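You operate a simulated robot arm through the tools that you are given. There is no shell and no other tool.

You are at the controls of a simulated robot arm. One attempt, no reset.

Task
Put the orange line back in use at 4 bar.
Fine: cap off onto the ledge, hose plugged in before its valve opens.

The check looks at the end state, three seconds after you hand in, the way a careful person would. Anything else that was tipped, shoved, dropped, spilled or broken makes it a failure. Lids that push on must go on centred and level and be pressed home; caps that screw on are set level and turned clockwise until they are tight.

Robot
A 7-joint arm with a two-finger parallel gripper, fixed in place. Base frame: the origin is at the foot of the arm, x ahead of it, y to its left, z up; the work surface is at about z = 0.8. Units: m, degrees, N and s.
With the tool pointing down near the work surface it reaches from about 0.24 to 0.68 m from the base axis. Its first joint turns from -66.0 to 66.0 degrees. Payload 2.4 kg.
The TCP is the grasp point between the finger pads, 0.03 m short of the fingertips. In the tool frame z runs along the fingers and y along their closing line. Largest opening 0.094 m; finger width 0.028, thickness 0.01; the body of the gripper, 0.05 by 0.096 m, starts 0.055 m behind the TCP.
Orientation is that of the tool frame in the base frame, as a unit quaternion [x, y, z, w]. With the fingers straight down and closing along the base's y, the tool's x points along the base's -x, its y along +y and its z along -z.

Tools
- The arm moves only by the tool arm_command. Its arguments are lists of equal length, an entry for each row: "linear": the shift along the tool's x, y, z in m, a list of three; "dr": the turn, a rotation vector about the tool's x, y, z in degrees, a list of three; "hand": the opening, from 0 (shut) to 1 (fully open). In form: {"linear": [[dx, dy, dz], ...], "dr": [[ax, ay, az], ...], "hand": [hand, ...]}. A call has 1 to 20 rows; each row shifts and turns the commanded pose from where the row before left it, along the tool's axes as they then stand. Rows are played at 5 a second. More than 0.05 m and 8.6 degrees between two rows, or a gripper value outside its range, and nothing of the call is played. Where a pose cannot be reached the arm comes as near as it can. A force on the tool above 90 N (or 10 N above the force at the start of the call, whichever is more), or a blocked arm, ends the call early, and 0.2 s more pass. The fingers move at their own pace (about 0.153 m/s each) and stop on an object; they squeeze with about 25 N. The grip force told is the motor's: it shows also when the fingers shut on nothing. Time passes only in rows, and 0.2 s behind the last, so rows that do not move let the fingers close. The reply holds the time, the measured pose of the TCP, the force on the tool along the base axes, the opening and the grip force, in the units named above and with some noise, with the torque about the TCP (base axes, N m) and any sound that the robot's microphone picked up.
- Cameras (640 x 400 px; columns grow to the right, rows downward): "scene" is fixed at [0.0445, 0.4919, 1.443]; the picture's right is [-0.67, -0.75, 0.00], its down [-0.44, 0.39, -0.81] and it looks along [0.60, -0.54, -0.59] (base axes); focal length 237 px, centre (320, 200). "wrist" rides on the gripper at [0.076, 0.014, -0.102] in the tool frame; the picture's right is [-0.18, 0.98, 0.00], its down [-0.75, -0.14, -0.64] and it looks along [-0.63, -0.12, 0.77] (tool axes); focal length 243 px, centre (320, 200). There is no depth. A picture from a camera that has moved, and an enlarged one, comes with that camera's place and axes in the base frame and with its lens. The place of the scene camera against the robot may be out by one fixed shift of up to 0.012 m in any direction.
- get_image(camera): a new picture of that camera. It takes no simulated time.
- enlarge(camera, box): a new picture of the part [left, top, right, bottom] of that camera's present view, enlarged. It takes no simulated time.
- close_job(): hands the job in; it is judged then, once.

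Nothing tells you positions but the pictures and the camera data. Unless the task says otherwise, let go and move clear before handing in.

The tools are called after "Request:" as name(argument=value, ...) on one line, values as JSON. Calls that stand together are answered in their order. arm_command: Moves the arm, as the interface text tells. Its arguments: {"type":"object","properties":{"linear":{"type":"array","items":{"type":"array","items":{"type":"number"}}},"dr":{"type":"array","items":{"type":"array","items":{"type":"number"}}},"hand":{"type":"array","items":{"type":"number"}}},"required":["linear","dr","hand"]} The other tools are called the same way: get_image (camera) takes a picture; enlarge (camera, box) takes an enlarged picture of a part of a camera's view; close_job () hands the job in.

At the start:

```text
clock: 0.0
eef_pos: [0.3889, 0.0535, 1.2985]
tool_rot: [0.0, 1.0, 0.0, 0.0]
contact_force: [-0.1, 0.0, 1.0]
wrist_torque: [0.0, 0.03, -0.01]
opening: 0.0941
grasp_force: 0.1
```

scene: 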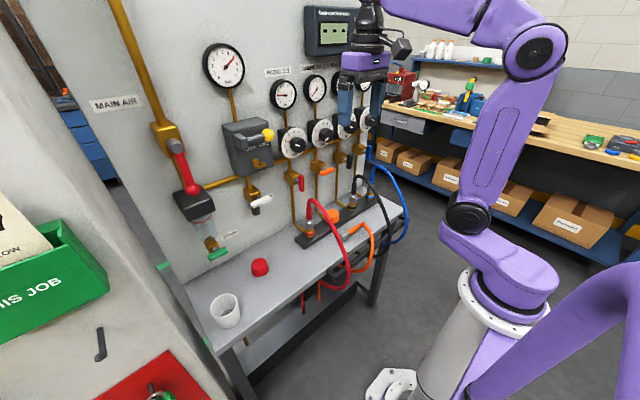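
wrist: 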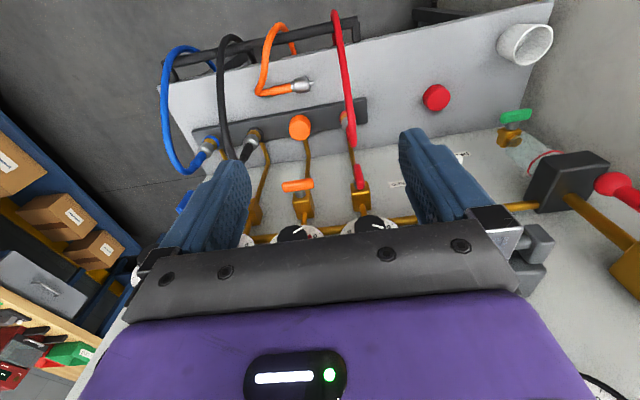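

I see a wall panel with four lines (red, orange, black, blue), each with a gauge, regulator dial, valve lever and an outlet on a ledge. The orange outlet carries an orange cap and the orange hose lies loose on the ledge. I'll look closer before moving.

Request:
enlarge(camera="scene", box=[200, 0, 420, 140])

Request:
enlarge(camera="scene", box=[220, 120, 420, 300])

Request:
enlarge(camera="wrist", box=[150, 0, 400, 160])

Request:
enlarge(camera="wrist", box=[200, 120, 400, 245])

Request:
enlarge(camera="scene", box=[80, 80, 280, 270])

Request:
enlarge(camera="scene", box=[0, 180, 220, 400])

```text
2.86 times, centred on (310, 70) of scene
camera zoom: at [0.0445, 0.4919, 1.443], right [-0.67, -0.75, 0.0], down [-0.44, 0.39, -0.81], along [0.6, -0.54, -0.59], focal length 677 px, centre (349, 571)
```

zoom: 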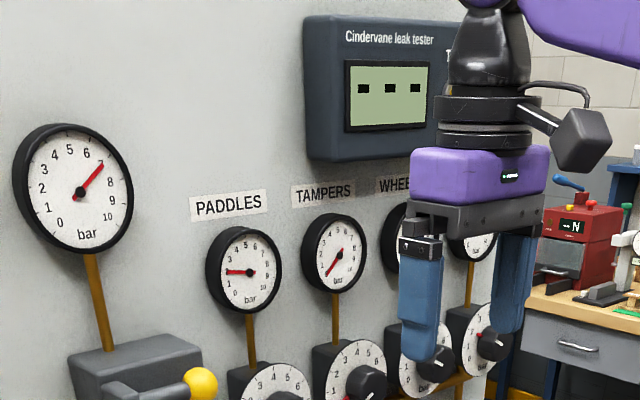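

```text
2.22 times, centred on (320, 210) of scene
camera zoom: at [0.0445, 0.4919, 1.443], right [-0.67, -0.75, 0.0], down [-0.44, 0.39, -0.81], along [0.6, -0.54, -0.59], focal length 527 px, centre (320, 178)
```

zoom: 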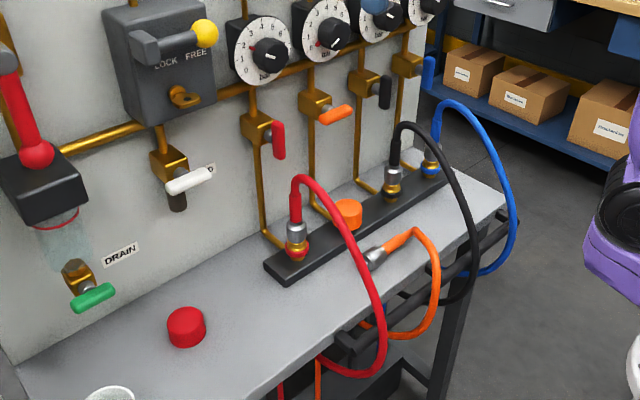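

```text
2.50 times, centred on (275, 80) of wrist
camera zoom: at [0.3121, 0.0676, 1.4003], right [0.18, 0.98, 0.0], down [0.75, -0.14, 0.64], along [0.63, -0.12, -0.77], focal length 606 px, centre (432, 500)
```

zoom: 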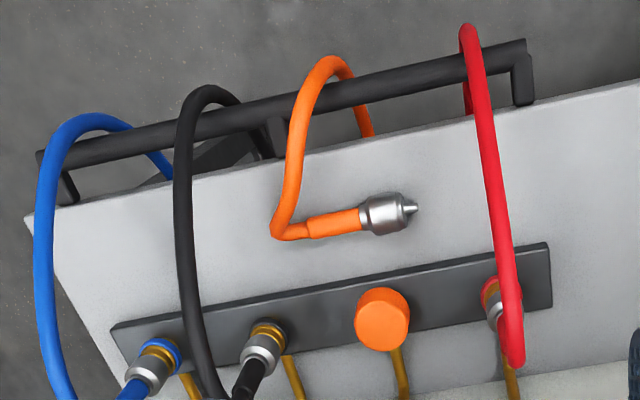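

```text
3.20 times, centred on (300, 182) of wrist
camera zoom: at [0.3121, 0.0676, 1.4003], right [0.18, 0.98, 0.0], down [0.75, -0.14, 0.64], along [0.63, -0.12, -0.77], focal length 776 px, centre (384, 256)
```

zoom: 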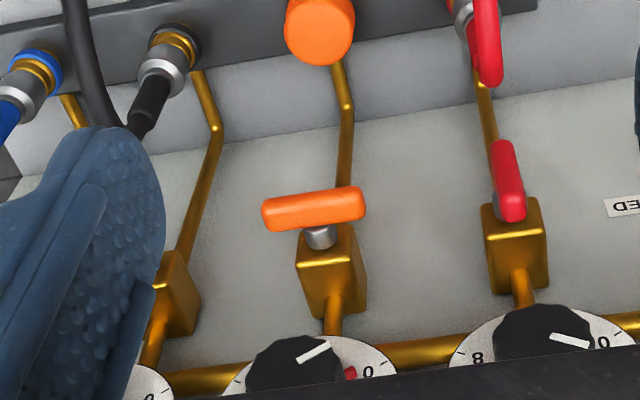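

```text
2.11 times, centred on (180, 175) of scene
camera zoom: at [0.0445, 0.4919, 1.443], right [-0.67, -0.75, 0.0], down [-0.44, 0.39, -0.81], along [0.6, -0.54, -0.59], focal length 499 px, centre (615, 253)
```

zoom: 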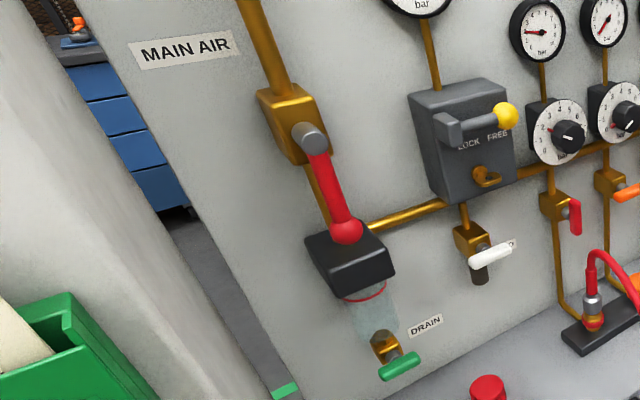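

```text
1.82 times, centred on (110, 290) of scene
camera zoom: at [0.0445, 0.4919, 1.443], right [-0.67, -0.75, 0.0], down [-0.44, 0.39, -0.81], along [0.6, -0.54, -0.59], focal length 431 px, centre (702, 36)
```

zoom: 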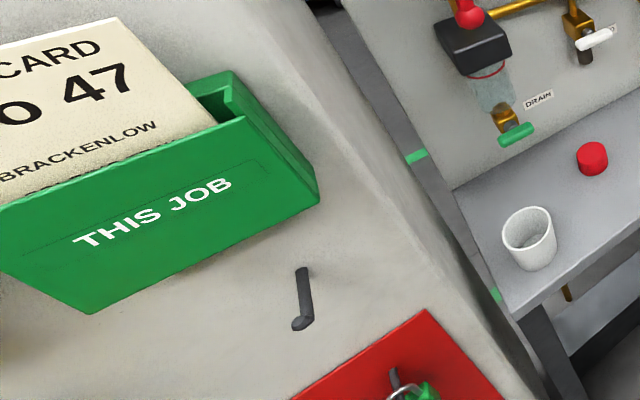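

The orange lever sits crosswise to its pipe, so it is closed. I estimate the cap at about (0.54, -0.03, 0.84) and the lever at about (0.59, -0.03, 1.015). Next I'll check the dials and the LOCK/FREE box in more detail.

Request:
enlarge(camera="scene", box=[295, 60, 345, 190])

Request:
enlarge(camera="scene", box=[215, 110, 295, 160])

Request:
enlarge(camera="scene", box=[300, 115, 340, 145])

Request:
enlarge(camera="scene", box=[220, 155, 300, 215])

Request:
enlarge(camera="scene", box=[300, 180, 390, 250])

Request:
enlarge(camera="scene", box=[80, 300, 240, 400])

Request:
enlarge(camera="scene", box=[260, 50, 400, 130])

```text
3.08 times, centred on (320, 125) of scene
camera zoom: at [0.0445, 0.4919, 1.443], right [-0.67, -0.75, 0.0], down [-0.44, 0.39, -0.81], along [0.6, -0.54, -0.59], focal length 730 px, centre (320, 431)
```

zoom: 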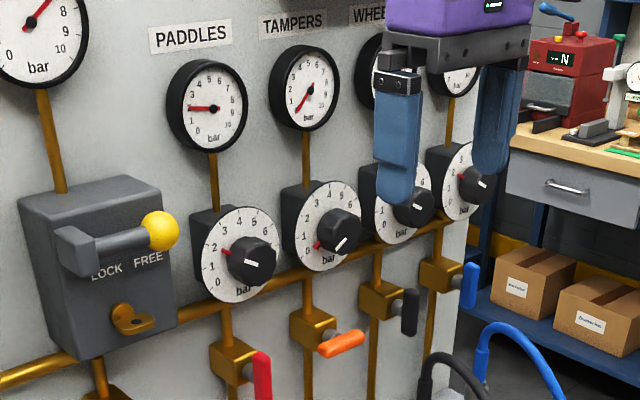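

```text
8.00 times, centred on (255, 135) of scene
camera zoom: at [0.0445, 0.4919, 1.443], right [-0.67, -0.75, 0.0], down [-0.44, 0.39, -0.81], along [0.6, -0.54, -0.59], focal length 1897 px, centre (840, 720)
```

zoom: 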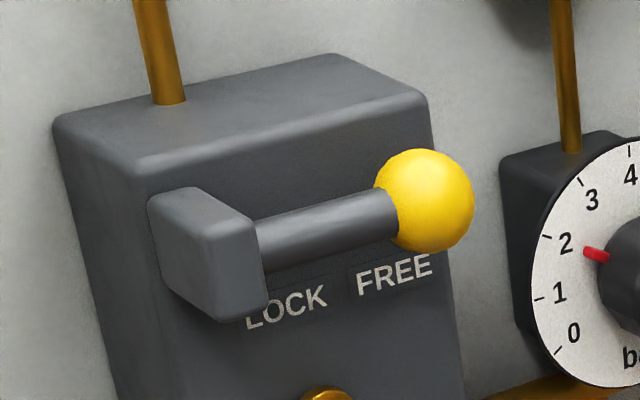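

```text
13.33 times, centred on (320, 130) of scene
camera zoom: at [0.0445, 0.4919, 1.443], right [-0.67, -0.75, 0.0], down [-0.44, 0.39, -0.81], along [0.6, -0.54, -0.59], focal length 3161 px, centre (320, 1133)
```

zoom: 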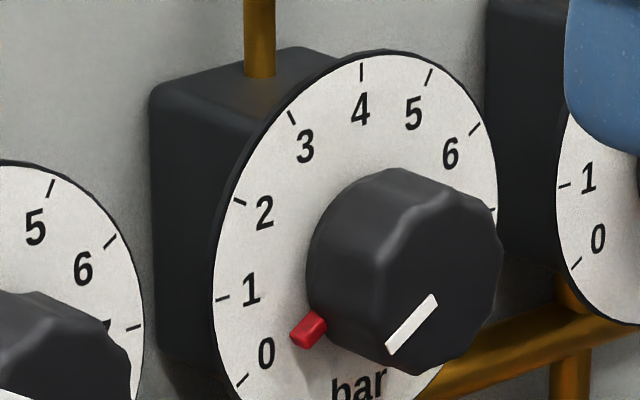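

```text
6.67 times, centred on (260, 185) of scene
camera zoom: at [0.0445, 0.4919, 1.443], right [-0.67, -0.75, 0.0], down [-0.44, 0.39, -0.81], along [0.6, -0.54, -0.59], focal length 1580 px, centre (720, 300)
```

zoom: 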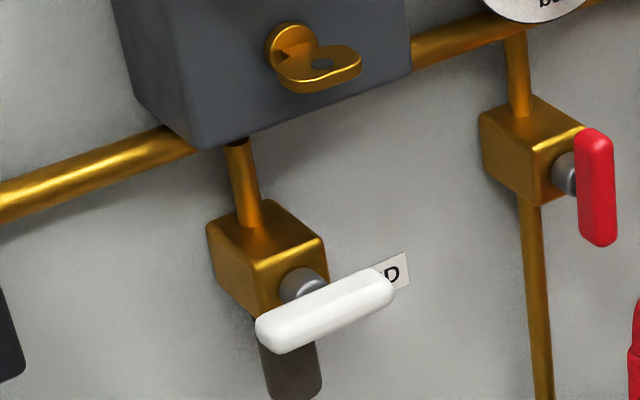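

```text
5.71 times, centred on (345, 215) of scene
camera zoom: at [0.0445, 0.4919, 1.443], right [-0.67, -0.75, 0.0], down [-0.44, 0.39, -0.81], along [0.6, -0.54, -0.59], focal length 1355 px, centre (177, 114)
```

zoom: 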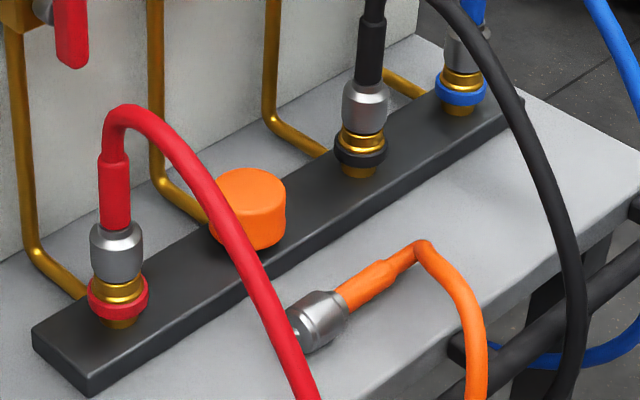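

```text
4.00 times, centred on (160, 350) of scene
camera zoom: at [0.0445, 0.4919, 1.443], right [-0.67, -0.75, 0.0], down [-0.44, 0.39, -0.81], along [0.6, -0.54, -0.59], focal length 948 px, centre (960, -400)
```

zoom: 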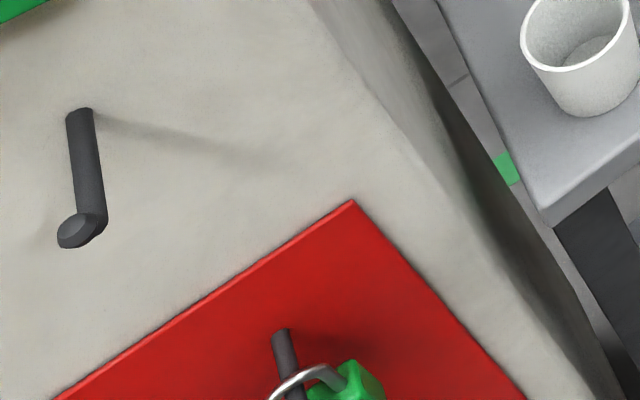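

```text
4.57 times, centred on (330, 90) of scene
camera zoom: at [0.0445, 0.4919, 1.443], right [-0.67, -0.75, 0.0], down [-0.44, 0.39, -0.81], along [0.6, -0.54, -0.59], focal length 1084 px, centre (274, 703)
```

zoom: 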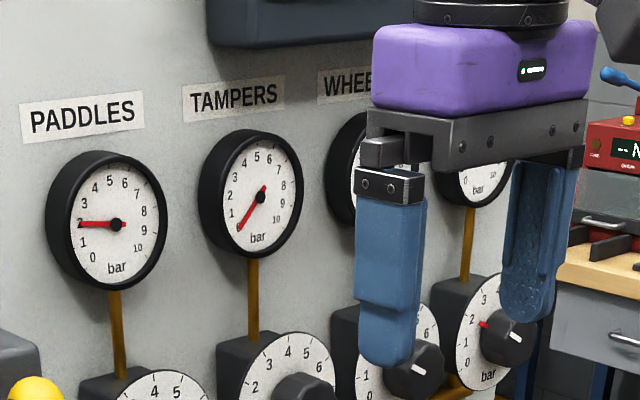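

The LOCK/FREE bolt is at FREE, main air is on, and the orange regulator is near 0. I'll zoom on the loose plug and the cap before I move the wrist camera for better views.

Request:
enlarge(camera="wrist", box=[250, 15, 350, 145])

Request:
enlarge(camera="scene", box=[330, 215, 390, 275])

Request:
enlarge(camera="scene", box=[330, 180, 400, 230])

Request:
enlarge(camera="scene", box=[290, 150, 350, 200])

```text
3.08 times, centred on (300, 80) of wrist
camera zoom: at [0.3121, 0.0676, 1.4003], right [0.18, 0.98, 0.0], down [0.75, -0.14, 0.64], along [0.63, -0.12, -0.77], focal length 746 px, centre (382, 569)
```

zoom: 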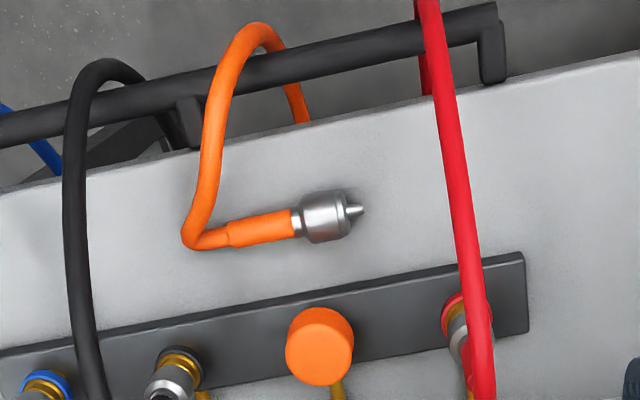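

```text
6.67 times, centred on (360, 245) of scene
camera zoom: at [0.0445, 0.4919, 1.443], right [-0.67, -0.75, 0.0], down [-0.44, 0.39, -0.81], along [0.6, -0.54, -0.59], focal length 1580 px, centre (53, -100)
```

zoom: 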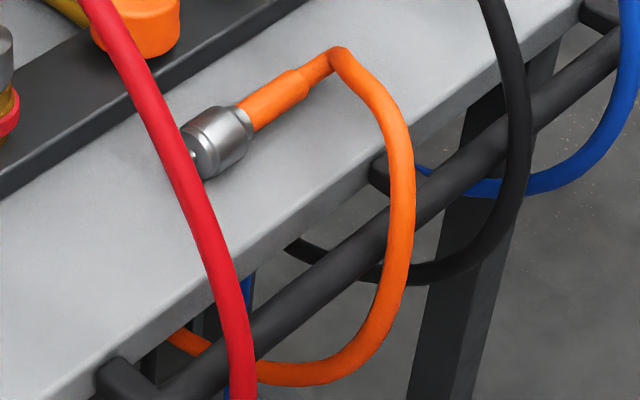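

```text
8.00 times, centred on (365, 205) of scene
camera zoom: at [0.0445, 0.4919, 1.443], right [-0.67, -0.75, 0.0], down [-0.44, 0.39, -0.81], along [0.6, -0.54, -0.59], focal length 1897 px, centre (-40, 160)
```

zoom: 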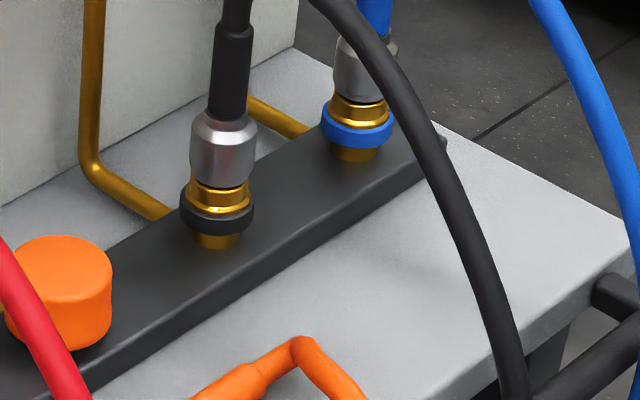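

```text
8.00 times, centred on (320, 175) of scene
camera zoom: at [0.0445, 0.4919, 1.443], right [-0.67, -0.75, 0.0], down [-0.44, 0.39, -0.81], along [0.6, -0.54, -0.59], focal length 1897 px, centre (320, 400)
```

zoom: 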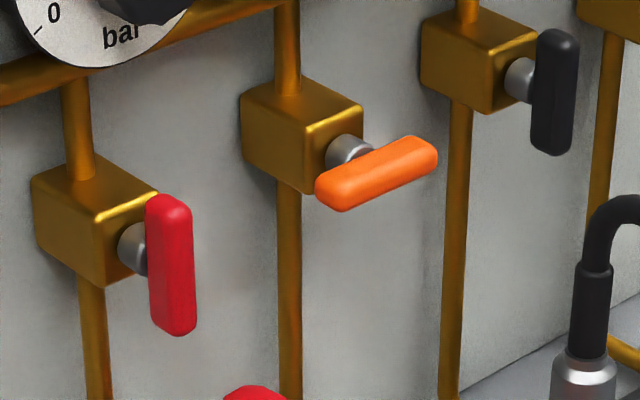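

The plug lies along +y at about x 0.453, y -0.004, with its nipple at the +y end and its tail at -y. I'm moving the wrist closer above the ledge for a better look.

Request:
arm_command(linear=[[-0.0018, -0.0139, 0.0414], [-0.0018, -0.0139, 0.0414], [-0.0018, -0.0139, 0.0414], [-0.0018, -0.0139, 0.0414], [-0.0018, -0.0139, 0.0414], [-0.0018, -0.0139, 0.0414], [0, 0, 0]], dr=[[0, 0, 0], [0, 0, 0], [0, 0, 0], [0, 0, 0], [0, 0, 0], [0, 0, 0], [0, 0, 0]], hand=[1, 1, 1, 1, 1, 1, 1])

Request:
get_image(camera="wrist")

Request:
get_image(camera="scene")

```text
clock: 1.6
eef_pos: [0.3987, -0.0292, 1.0508]
tool_rot: [-0.001, 1.0, 0.001, 0.0]
contact_force: [-0.7, 0.5, -0.9]
wrist_torque: [0.02, 0.01, 0.01]
opening: 0.094
grasp_force: 0.0
```

```text
taken
camera wrist: at [0.3231, -0.0143, 1.1518], right [0.18, 0.98, 0.0], down [0.75, -0.14, 0.64], along [0.63, -0.12, -0.77], focal length 243 px, centre (320, 200)
```

wrist: 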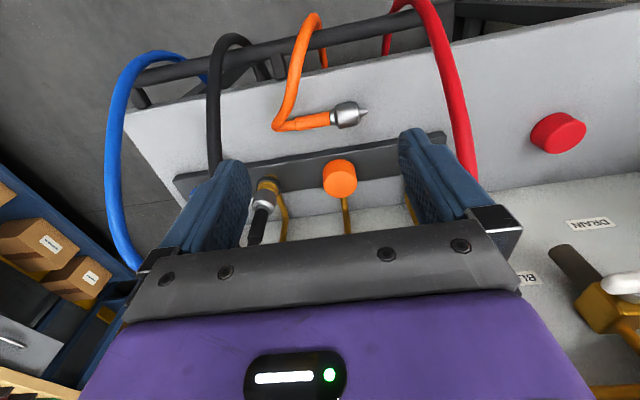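

```text
taken
```

scene: 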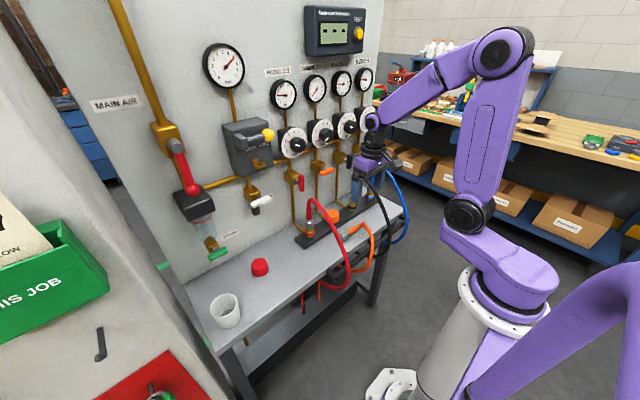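

Better view now. I'll enlarge the plug, the cap and the neighbouring couplings.

Request:
enlarge(camera="wrist", box=[260, 80, 400, 220])

Request:
enlarge(camera="wrist", box=[200, 0, 400, 140])

Request:
enlarge(camera="scene", box=[290, 60, 390, 130])

Request:
enlarge(camera="scene", box=[320, 130, 420, 200])

```text
2.86 times, centred on (330, 150) of wrist
camera zoom: at [0.3231, -0.0143, 1.1518], right [0.18, 0.98, 0.0], down [0.75, -0.14, 0.64], along [0.63, -0.12, -0.77], focal length 693 px, centre (291, 343)
```

zoom: 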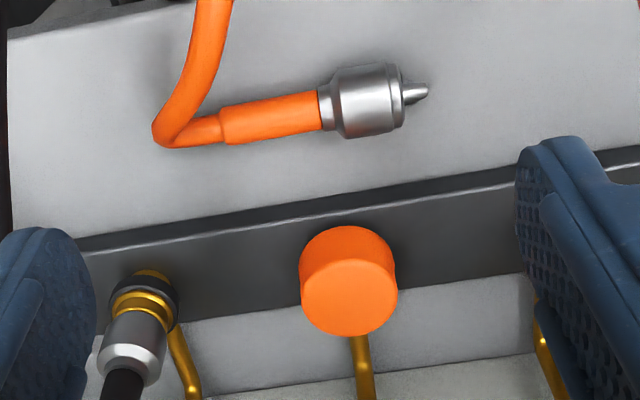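

```text
2.86 times, centred on (300, 70) of wrist
camera zoom: at [0.3231, -0.0143, 1.1518], right [0.18, 0.98, 0.0], down [0.75, -0.14, 0.64], along [0.63, -0.12, -0.77], focal length 693 px, centre (377, 571)
```

zoom: 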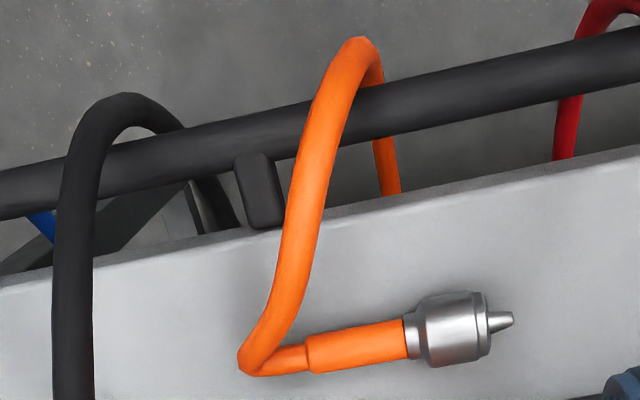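

```text
5.71 times, centred on (340, 95) of scene
camera zoom: at [0.0445, 0.4919, 1.443], right [-0.67, -0.75, 0.0], down [-0.44, 0.39, -0.81], along [0.6, -0.54, -0.59], focal length 1355 px, centre (206, 800)
```

zoom: 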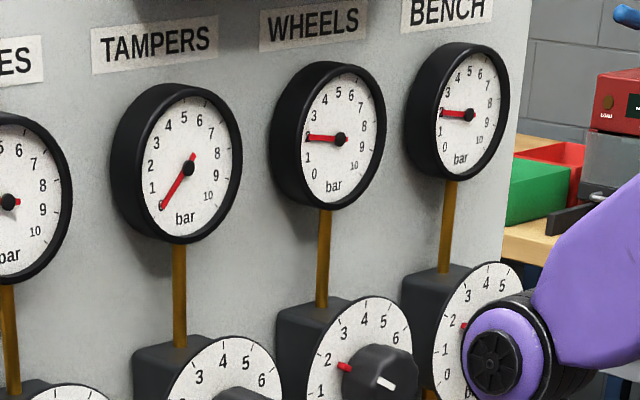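

```text
5.71 times, centred on (370, 165) of scene
camera zoom: at [0.0445, 0.4919, 1.443], right [-0.67, -0.75, 0.0], down [-0.44, 0.39, -0.81], along [0.6, -0.54, -0.59], focal length 1355 px, centre (34, 400)
```

zoom: 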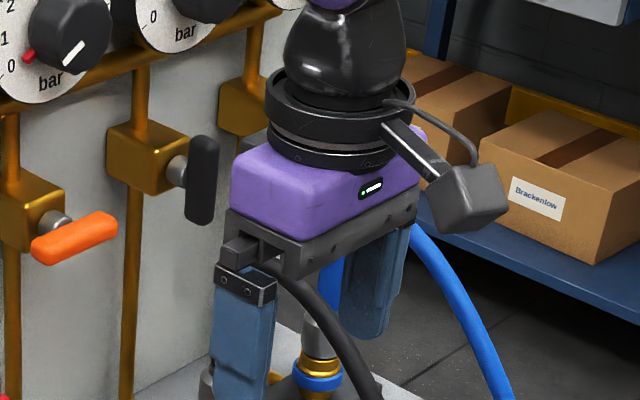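

Cap top is near (0.54, -0.023, 0.86) and the plug lies at x 0.4545, with its collar spanning y -0.019 to 0.016. I'll tilt the tool 25° forward so the hand leans away from the panel, then stop above the cap to look again.

Request:
arm_command(linear=[[0, 0, 0], [0, 0, 0], [0, 0, 0], [-0.0226, 0.0015, 0.0227], [-0.0226, 0.0015, 0.0227], [-0.0226, 0.0015, 0.0227], [0, 0, 0]], dr=[[0, -8.333, 0], [0, -8.333, 0], [0, -8.333, 0], [0, 0, 0], [0, 0, 0], [0, 0, 0], [0, 0, 0]], hand=[1, 1, 1, 1, 1, 1, 1])

Request:
get_image(camera="wrist")

Request:
get_image(camera="scene")

```text
clock: 3.2
eef_pos: [0.4868, -0.0243, 1.0185]
tool_rot: [-0.001, 0.976, 0.0, 0.216]
contact_force: [0.4, -0.3, -0.7]
wrist_torque: [-0.01, 0.0, 0.0]
opening: 0.094
grasp_force: 0.0
```

```text
taken
camera wrist: at [0.3743, -0.0085, 1.0781], right [0.17, 0.98, 0.08], down [0.41, -0.14, 0.9], along [0.9, -0.12, -0.43], focal length 243 px, centre (320, 200)
```

wrist: 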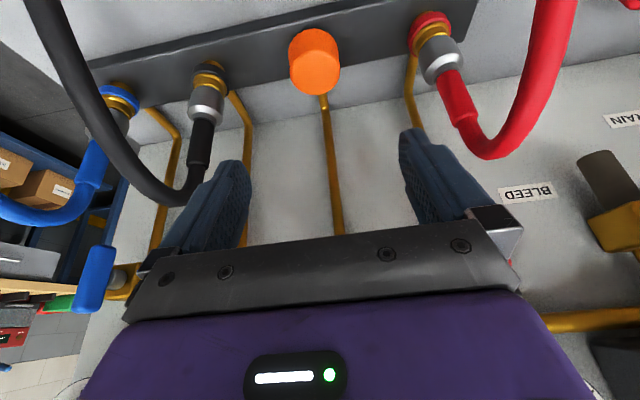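

```text
taken
```

scene: 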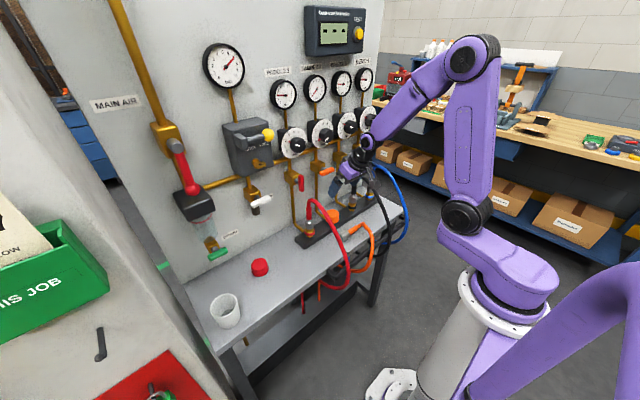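

I'm at about (0.487, -0.024, 1.019), tilted 25°. I'll zoom to fix the cap and neighbouring outlets precisely.

Request:
enlarge(camera="wrist", box=[250, 0, 390, 100])

Request:
enlarge(camera="wrist", box=[380, 0, 480, 80])

Request:
enlarge(camera="scene", box=[310, 140, 400, 230])

```text
4.00 times, centred on (320, 50) of wrist
camera zoom: at [0.3743, -0.0085, 1.0781], right [0.17, 0.98, 0.08], down [0.41, -0.14, 0.9], along [0.9, -0.12, -0.43], focal length 970 px, centre (320, 800)
```

zoom: 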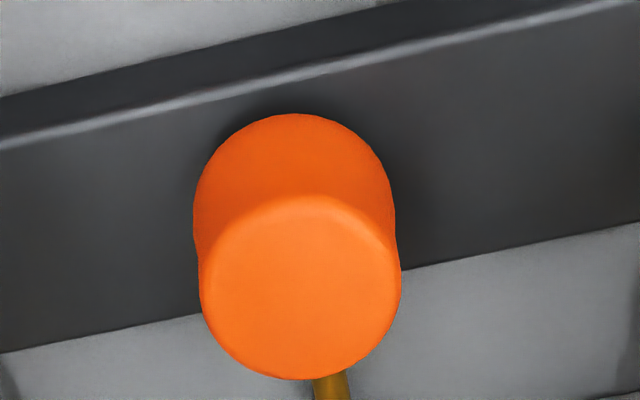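

```text
5.00 times, centred on (430, 40) of wrist
camera zoom: at [0.3743, -0.0085, 1.0781], right [0.17, 0.98, 0.08], down [0.41, -0.14, 0.9], along [0.9, -0.12, -0.43], focal length 1213 px, centre (-230, 1000)
```

zoom: 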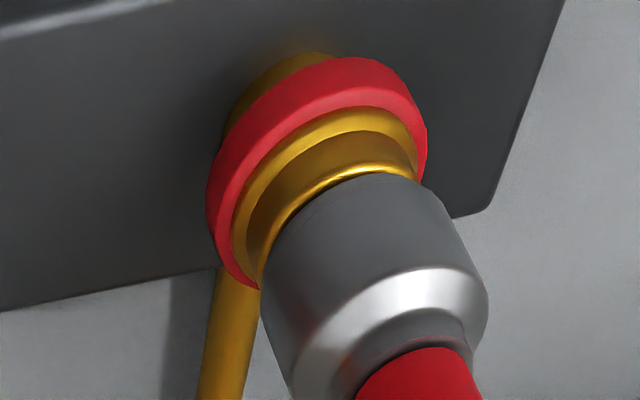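

```text
4.44 times, centred on (355, 185) of scene
camera zoom: at [0.0445, 0.492, 1.443], right [-0.67, -0.75, 0.0], down [-0.44, 0.39, -0.81], along [0.6, -0.54, -0.59], focal length 1054 px, centre (164, 267)
```

zoom: 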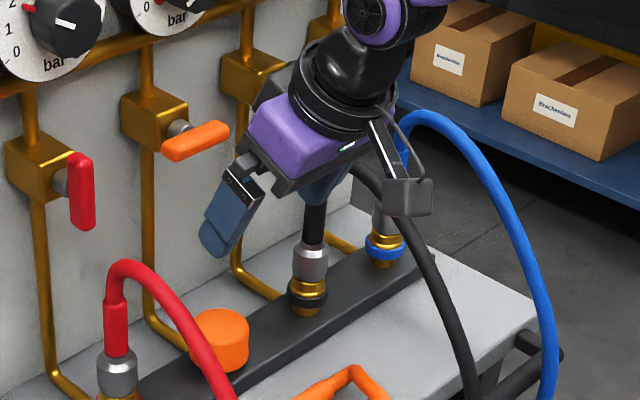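

Cap centre is about (0.542, -0.024) with its top at z ≈ 0.853 and the block top at ≈ 0.822. I'm lowering the open fingers around it and closing.

Request:
arm_command(linear=[[0.0123, 0.0003, 0.04], [0.0123, 0.0003, 0.04], [0, 0, 0.03], [0, 0, 0.03], [0, 0, 0.0234], [0, 0, 0]], dr=[[0, 0, 0], [0, 0, 0], [0, 0, 0], [0, 0, 0], [0, 0, 0], [0, 0, 0]], hand=[1, 1, 1, 1, 1, 1])

Request:
get_image(camera="wrist")

Request:
enlarge(camera="scene", box=[290, 130, 400, 250])

```text
clock: 4.6
eef_pos: [0.5366, -0.0235, 0.8595]
tool_rot: [0.0, 0.976, 0.0, 0.218]
contact_force: [-0.4, 0.0, 0.3]
wrist_torque: [-0.02, -0.01, -0.01]
opening: 0.094
grasp_force: 0.1
```

```text
taken
camera wrist: at [0.4246, -0.0093, 0.9192], right [0.17, 0.98, 0.08], down [0.41, -0.14, 0.9], along [0.9, -0.12, -0.43], focal length 243 px, centre (320, 200)
```

wrist: 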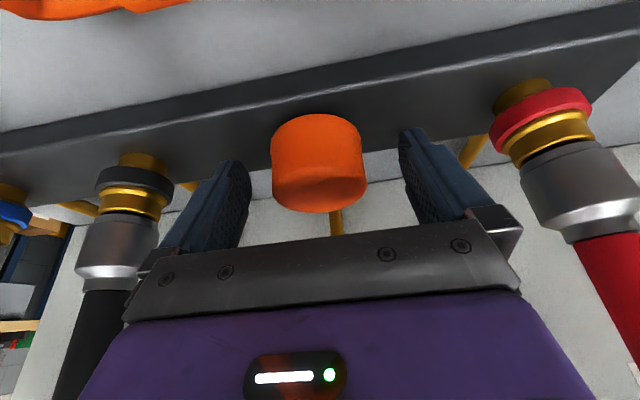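

```text
3.33 times, centred on (345, 190) of scene
camera zoom: at [0.0445, 0.492, 1.443], right [-0.67, -0.75, 0.0], down [-0.44, 0.39, -0.81], along [0.6, -0.54, -0.59], focal length 790 px, centre (237, 233)
```

zoom: 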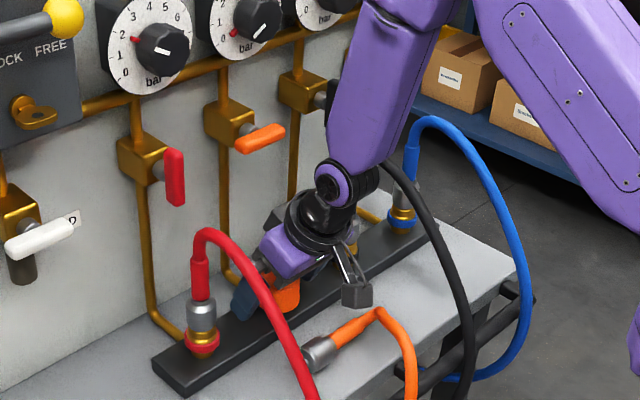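

The cap sits between the fingers, roughly centred. Closing now, then a small lift to see whether it pulls off.

Request:
arm_command(linear=[[0, 0, 0], [0, 0, 0], [0, 0, 0], [0, 0, 0]], dr=[[0, 0, 0], [0, 0, 0], [0, 0, 0], [0, 0, 0]], hand=[0.3, 0.3, 0.3, 0.3])

Request:
get_image(camera="wrist")

```text
clock: 5.6
eef_pos: [0.5365, -0.0252, 0.8602]
tool_rot: [0.001, 0.976, 0.0, 0.217]
contact_force: [0.1, -0.3, 1.2]
wrist_torque: [0.0, 0.05, 0.01]
opening: 0.0556
grasp_force: 25.1
```

```text
taken
camera wrist: at [0.4244, -0.0094, 0.9195], right [0.17, 0.98, 0.08], down [0.41, -0.14, 0.9], along [0.9, -0.12, -0.43], focal length 243 px, centre (320, 200)
```

wrist: 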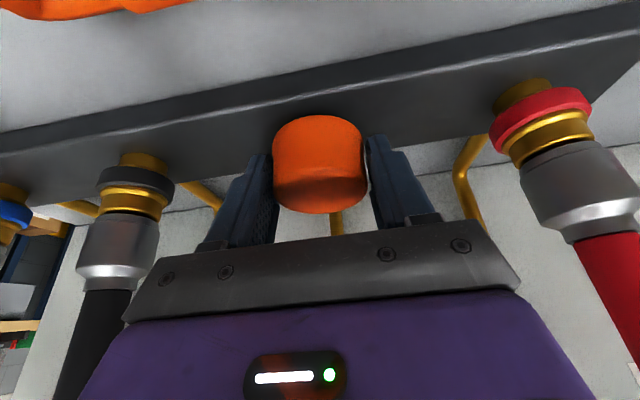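

The cap is held (0.056 m wide, 25 N). Now a careful straight-up pull of a few millimetres while I watch the force.

Request:
arm_command(linear=[[-0.0013, 0, -0.0027], [-0.0013, 0, -0.0027], [0, 0, 0]], dr=[[0, 0, 0], [0, 0, 0], [0, 0, 0]], hand=[0.3, 0.3, 0.3])

Request:
get_image(camera="wrist")

```text
clock: 6.4
eef_pos: [0.5357, -0.0249, 0.8647]
tool_rot: [0.0, 0.976, 0.001, 0.216]
contact_force: [0.4, 0.3, 0.0]
wrist_torque: [0.0, -0.04, 0.02]
opening: 0.0554
grasp_force: 25.3
```

```text
taken
camera wrist: at [0.4238, -0.0097, 0.925], right [0.17, 0.98, 0.08], down [0.41, -0.14, 0.9], along [0.9, -0.12, -0.43], focal length 243 px, centre (320, 200)
```

wrist: 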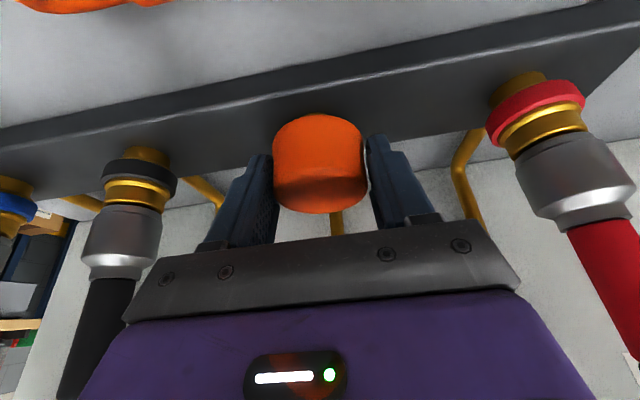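

The cap came up with the hand at almost no force, so it simply pulls off. I'll lift it clear and check the outlet.

Request:
arm_command(linear=[[-0.0063, 0, -0.0136], [-0.0085, 0, -0.0181], [-0.0127, 0, -0.0272], [-0.0169, 0, -0.0363], [0, 0, 0]], dr=[[0, 0, 0], [0, 0, 0], [0, 0, 0], [0, 0, 0], [0, 0, 0]], hand=[0.3, 0.3, 0.3, 0.3, 0.3])

Request:
get_image(camera="wrist")

Request:
get_image(camera="scene")

```text
clock: 7.6
eef_pos: [0.5338, -0.0257, 0.9705]
tool_rot: [0.0, 0.976, 0.0, 0.217]
contact_force: [0.1, 0.2, 0.6]
wrist_torque: [-0.01, -0.01, -0.01]
opening: 0.0553
grasp_force: 24.6
```

```text
taken
camera wrist: at [0.4211, -0.0105, 1.0305], right [0.17, 0.98, 0.08], down [0.41, -0.14, 0.9], along [0.9, -0.12, -0.43], focal length 243 px, centre (320, 200)
```

wrist: 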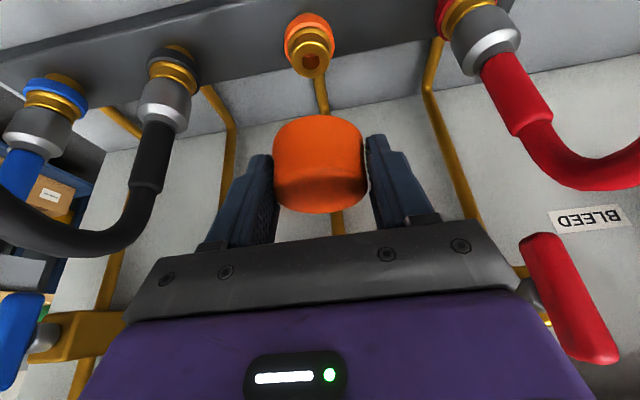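

```text
taken
```

scene: 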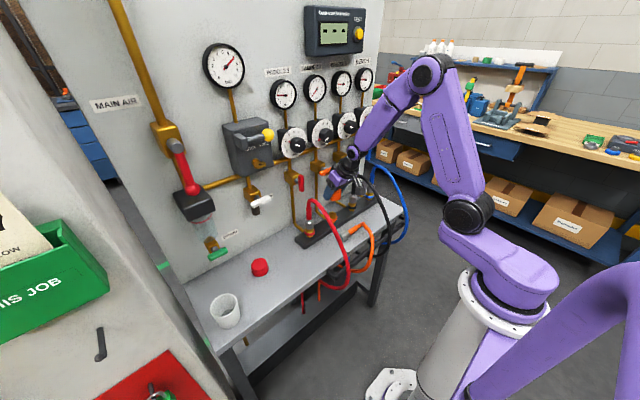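

The cap is off and the brass socket with its orange ring is visible. I'll zoom on it to fix its position.

Request:
enlarge(camera="wrist", box=[250, 0, 370, 110])

Request:
enlarge(camera="scene", box=[290, 160, 390, 260])

```text
3.64 times, centred on (310, 55) of wrist
camera zoom: at [0.4211, -0.0105, 1.0305], right [0.17, 0.98, 0.08], down [0.41, -0.14, 0.9], along [0.9, -0.12, -0.43], focal length 882 px, centre (356, 727)
```

zoom: 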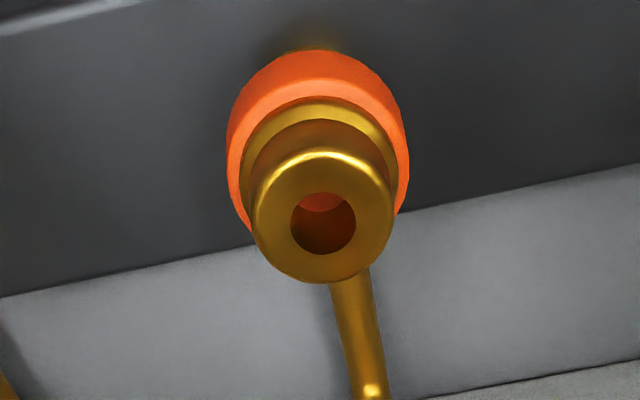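

```text
4.00 times, centred on (340, 210) of scene
camera zoom: at [0.0445, 0.4919, 1.443], right [-0.67, -0.75, 0.0], down [-0.44, 0.39, -0.81], along [0.6, -0.54, -0.59], focal length 948 px, centre (240, 160)
```

zoom: 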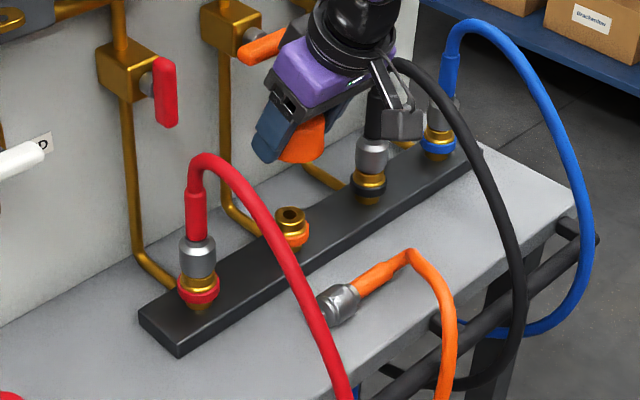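

The socket is at about y = -0.025, x ≈ 0.545. I'll carry the cap back and up, over the red hose, to the free ledge area around (0.49, 0.20).

Request:
arm_command(linear=[[0, 0, -0.0347], [0, 0, -0.0347], [0, 0, -0.0347], [0, 0.0451, 0], [0, 0.0451, 0], [0, 0.0451, 0], [0, 0.0451, 0], [0, 0.0451, 0], [0, 0, 0]], dr=[[0, 0, 0], [0, 0, 0], [0, 0, 0], [0, 0, 0], [0, 0, 0], [0, 0, 0], [0, 0, 0], [0, 0, 0], [0, 0, 0]], hand=[0.3, 0.3, 0.3, 0.3, 0.3, 0.3, 0.3, 0.3, 0.3])

Request:
get_image(camera="wrist")

Request:
get_image(camera="scene")

```text
clock: 9.6
eef_pos: [0.4915, 0.1996, 1.0642]
tool_rot: [0.0, 0.976, 0.0, 0.216]
contact_force: [0.5, 1.0, -0.9]
wrist_torque: [0.06, -0.01, 0.01]
opening: 0.0543
grasp_force: 25.1
```

```text
taken
camera wrist: at [0.3783, 0.2144, 1.1236], right [0.17, 0.98, 0.08], down [0.41, -0.14, 0.9], along [0.9, -0.12, -0.43], focal length 243 px, centre (320, 200)
```

wrist: 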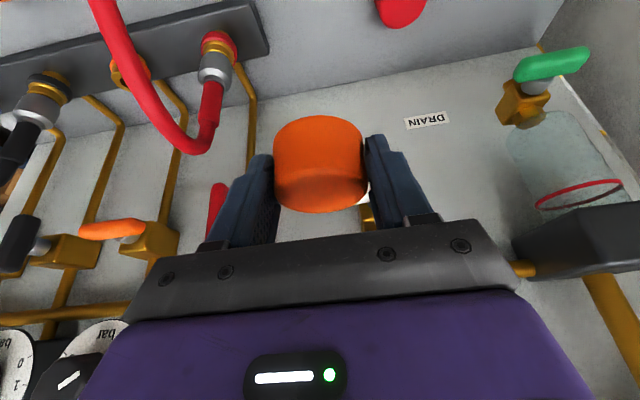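

```text
taken
```

scene: 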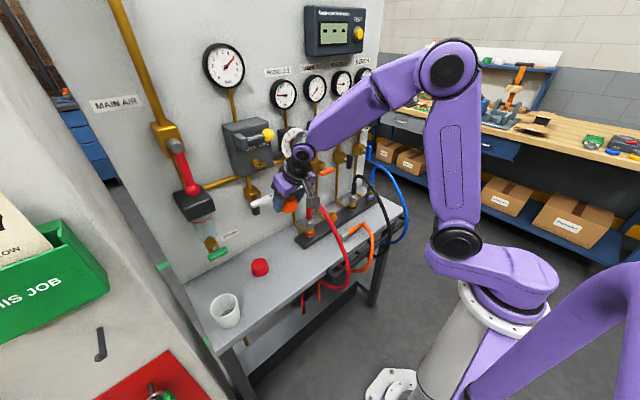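

I'm over the free ledge area with the cap still level. I'll lower it straight down, slowly near the surface.

Request:
arm_command(linear=[[0.0169, 0, 0.0363], [0.0169, 0, 0.0363], [0.0169, 0, 0.0363], [0.0169, 0, 0.0363], [0.0144, 0, 0.0308], [0, 0, 0]], dr=[[0, 0, 0], [0, 0, 0], [0, 0, 0], [0, 0, 0], [0, 0, 0], [0, 0, 0]], hand=[0.3, 0.3, 0.3, 0.3, 0.3, 0.3])

Request:
get_image(camera="wrist")

Request:
enlarge(camera="scene", box=[220, 170, 340, 290])

```text
clock: 11.0
eef_pos: [0.4926, 0.1987, 0.8698]
tool_rot: [0.0, 0.976, 0.0, 0.216]
contact_force: [0.0, 0.3, -0.1]
wrist_torque: [0.01, -0.02, 0.0]
opening: 0.0537
grasp_force: 24.8
```

```text
taken
camera wrist: at [0.3795, 0.2144, 0.9297], right [0.17, 0.98, 0.08], down [0.41, -0.14, 0.9], along [0.9, -0.12, -0.43], focal length 243 px, centre (320, 200)
```

wrist: 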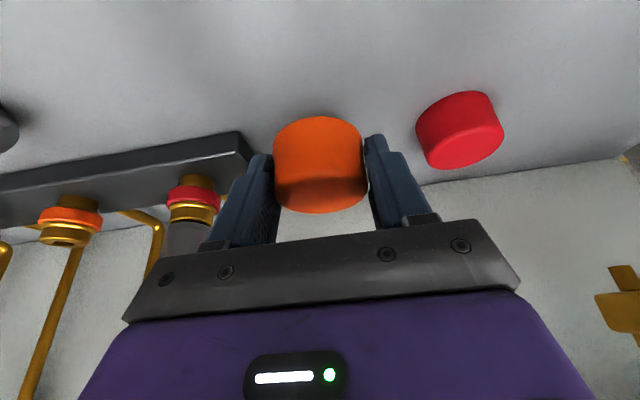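

```text
3.33 times, centred on (280, 230) of scene
camera zoom: at [0.0445, 0.4919, 1.443], right [-0.67, -0.75, 0.0], down [-0.44, 0.39, -0.81], along [0.6, -0.54, -0.59], focal length 790 px, centre (453, 100)
```

zoom: 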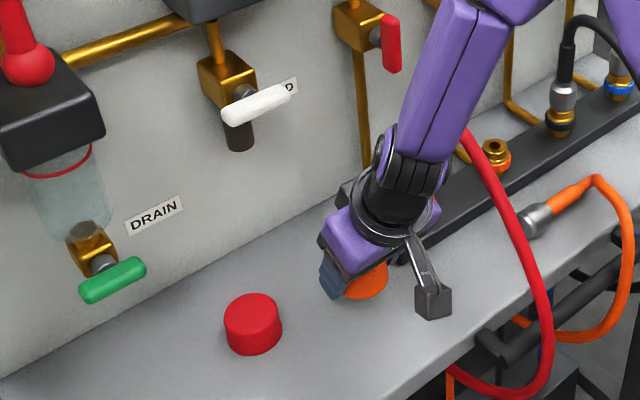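

There is clear space here, with the red cap well off to the +y side. I'm lowering the last few centimetres in small steps while watching the vertical force.

Request:
arm_command(linear=[[0.0042, 0, 0.0091], [0.0042, 0, 0.0091], [0.0021, 0, 0.0045], [0, 0, 0]], dr=[[0, 0, 0], [0, 0, 0], [0, 0, 0], [0, 0, 0]], hand=[0.3, 0.3, 0.3, 0.3])

Request:
enlarge(camera="wrist", box=[240, 90, 400, 220])

```text
clock: 12.0
eef_pos: [0.4938, 0.1988, 0.8461]
tool_rot: [0.0, 0.976, 0.0, 0.217]
contact_force: [0.0, -0.1, -0.8]
wrist_torque: [0.02, 0.0, -0.02]
opening: 0.0537
grasp_force: 24.7
```

```text
3.08 times, centred on (320, 155) of wrist
camera zoom: at [0.3805, 0.2149, 0.9053], right [0.17, 0.98, 0.08], down [0.41, -0.14, 0.9], along [0.9, -0.12, -0.43], focal length 746 px, centre (320, 338)
```

zoom: 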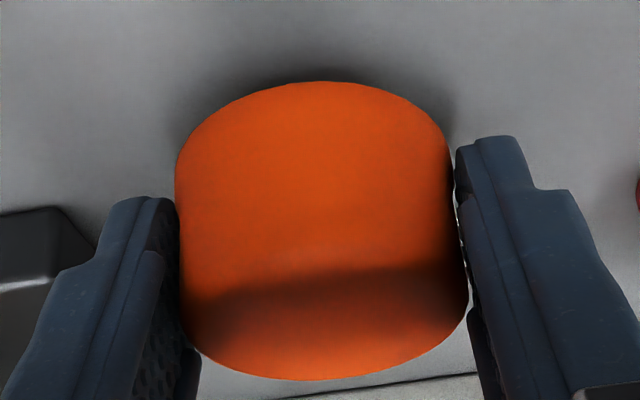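

No contact yet at TCP z 0.846. I'll continue down in 2 mm steps.

Request:
arm_command(linear=[[0.00085, 0, 0.0018], [0.00085, 0, 0.0018], [0.00085, 0, 0.0018], [0, 0, 0]], dr=[[0, 0, 0], [0, 0, 0], [0, 0, 0], [0, 0, 0]], hand=[0.3, 0.3, 0.3, 0.3])

Request:
enlarge(camera="wrist", box=[240, 90, 400, 220])

```text
clock: 13.0
eef_pos: [0.492, 0.2004, 0.8388]
tool_rot: [0.0, 0.976, 0.0, 0.217]
contact_force: [-1.1, 0.4, -0.3]
wrist_torque: [-0.01, 0.0, -0.01]
opening: 0.0536
grasp_force: 24.8
```

```text
3.08 times, centred on (320, 155) of wrist
camera zoom: at [0.38, 0.215, 0.8987], right [0.17, 0.98, 0.08], down [0.41, -0.14, 0.9], along [0.9, -0.12, -0.43], focal length 746 px, centre (320, 338)
```

zoom: 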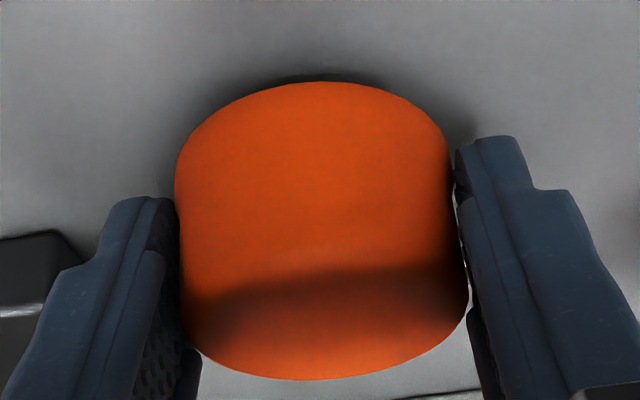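

Still no contact force at 0.839. A few more small steps.

Request:
arm_command(linear=[[0.00085, 0, 0.0018], [0.0004, 0, 0.0009], [0, 0, 0]], dr=[[0, 0, 0], [0, 0, 0], [0, 0, 0]], hand=[0.3, 0.3, 0.3])

Request:
enlarge(camera="wrist", box=[240, 90, 400, 220])

Request:
enlarge(camera="scene", box=[260, 220, 340, 290])

```text
clock: 13.8
eef_pos: [0.4931, 0.2002, 0.8358]
tool_rot: [0.0, 0.976, 0.0, 0.216]
contact_force: [0.0, 0.2, 0.2]
wrist_torque: [-0.03, 0.04, 0.02]
opening: 0.0534
grasp_force: 25.2
```

```text
3.08 times, centred on (320, 155) of wrist
camera zoom: at [0.38, 0.215, 0.8957], right [0.17, 0.98, 0.08], down [0.41, -0.14, 0.9], along [0.9, -0.12, -0.43], focal length 746 px, centre (320, 338)
```

zoom: 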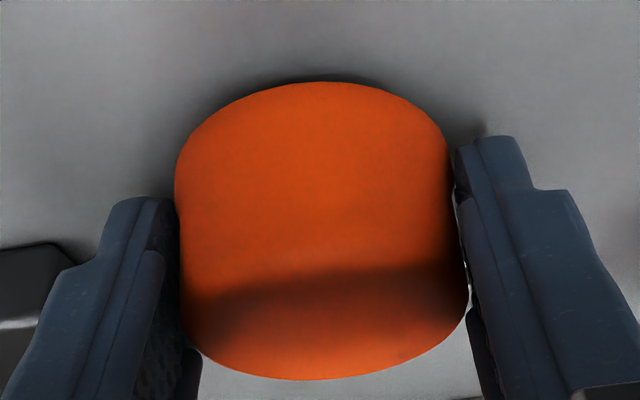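

```text
5.71 times, centred on (300, 255) of scene
camera zoom: at [0.0445, 0.492, 1.443], right [-0.67, -0.75, 0.0], down [-0.44, 0.39, -0.81], along [0.6, -0.54, -0.59], focal length 1355 px, centre (434, -114)
```

zoom: 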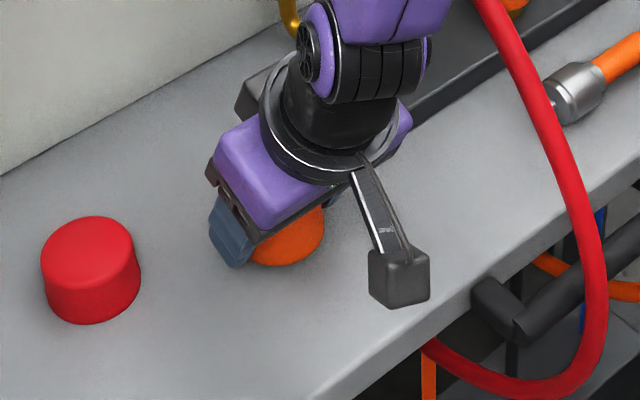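

Very close now. I'll go down in 1 mm steps.

Request:
arm_command(linear=[[0.0004, 0, 0.0009], [0.0004, 0, 0.0009], [0, 0, 0]], dr=[[0, 0, 0], [0, 0, 0], [0, 0, 0]], hand=[0.3, 0.3, 0.3])

```text
clock: 14.6
eef_pos: [0.4932, 0.1993, 0.8328]
tool_rot: [0.0, 0.976, 0.0, 0.217]
contact_force: [-0.9, -0.2, 0.2]
wrist_torque: [0.0, 0.03, 0.02]
opening: 0.0535
grasp_force: 25.0
```

Request:
arm_command(linear=[[0.0004, 0, 0.0009], [0, 0, 0]], dr=[[0, 0, 0], [0, 0, 0]], hand=[0.3, 0.3])

Request:
enlarge(camera="wrist", box=[240, 90, 400, 220])

```text
clock: 15.2
eef_pos: [0.4942, 0.2005, 0.8328]
tool_rot: [0.0, 0.976, 0.0, 0.217]
contact_force: [0.6, -0.2, -0.6]
wrist_torque: [0.02, 0.01, -0.05]
opening: 0.0529
grasp_force: 25.5
```

```text
3.08 times, centred on (320, 155) of wrist
camera zoom: at [0.3809, 0.216, 0.8931], right [0.17, 0.98, 0.08], down [0.41, -0.14, 0.9], along [0.9, -0.12, -0.43], focal length 746 px, centre (320, 338)
```

zoom: 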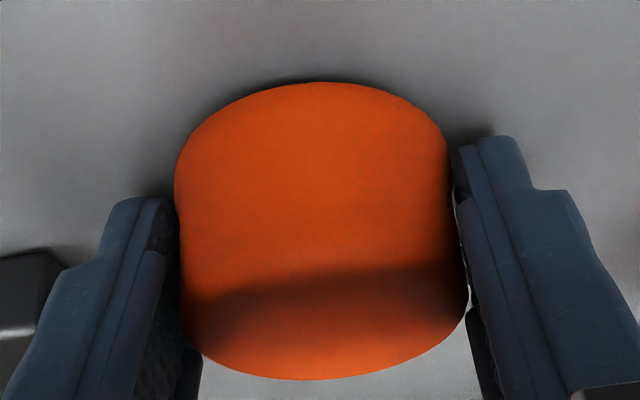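

The shadow gap under the cap is nearly closed, with still no force. Continuing.

Request:
arm_command(linear=[[0.0004, 0, 0.0009], [0.0004, 0, 0.0009], [0, 0, 0]], dr=[[0, 0, 0], [0, 0, 0], [0, 0, 0]], hand=[0.3, 0.3, 0.3])

Request:
enlarge(camera="wrist", box=[240, 90, 400, 220])

```text
clock: 16.0
eef_pos: [0.4932, 0.2008, 0.8329]
tool_rot: [0.0, 0.976, 0.001, 0.218]
contact_force: [-6.0, -1.6, 21.2]
wrist_torque: [-0.16, 0.21, 0.15]
opening: 0.0533
grasp_force: 25.7
```

```text
3.08 times, centred on (320, 155) of wrist
camera zoom: at [0.3806, 0.2159, 0.8926], right [0.17, 0.98, 0.08], down [0.41, -0.14, 0.9], along [0.9, -0.12, -0.43], focal length 746 px, centre (320, 338)
```

zoom: 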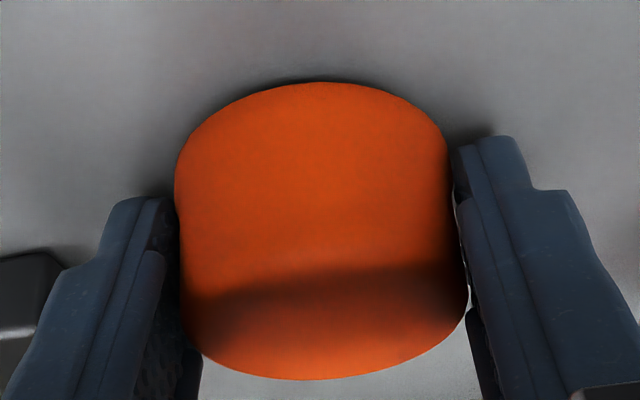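

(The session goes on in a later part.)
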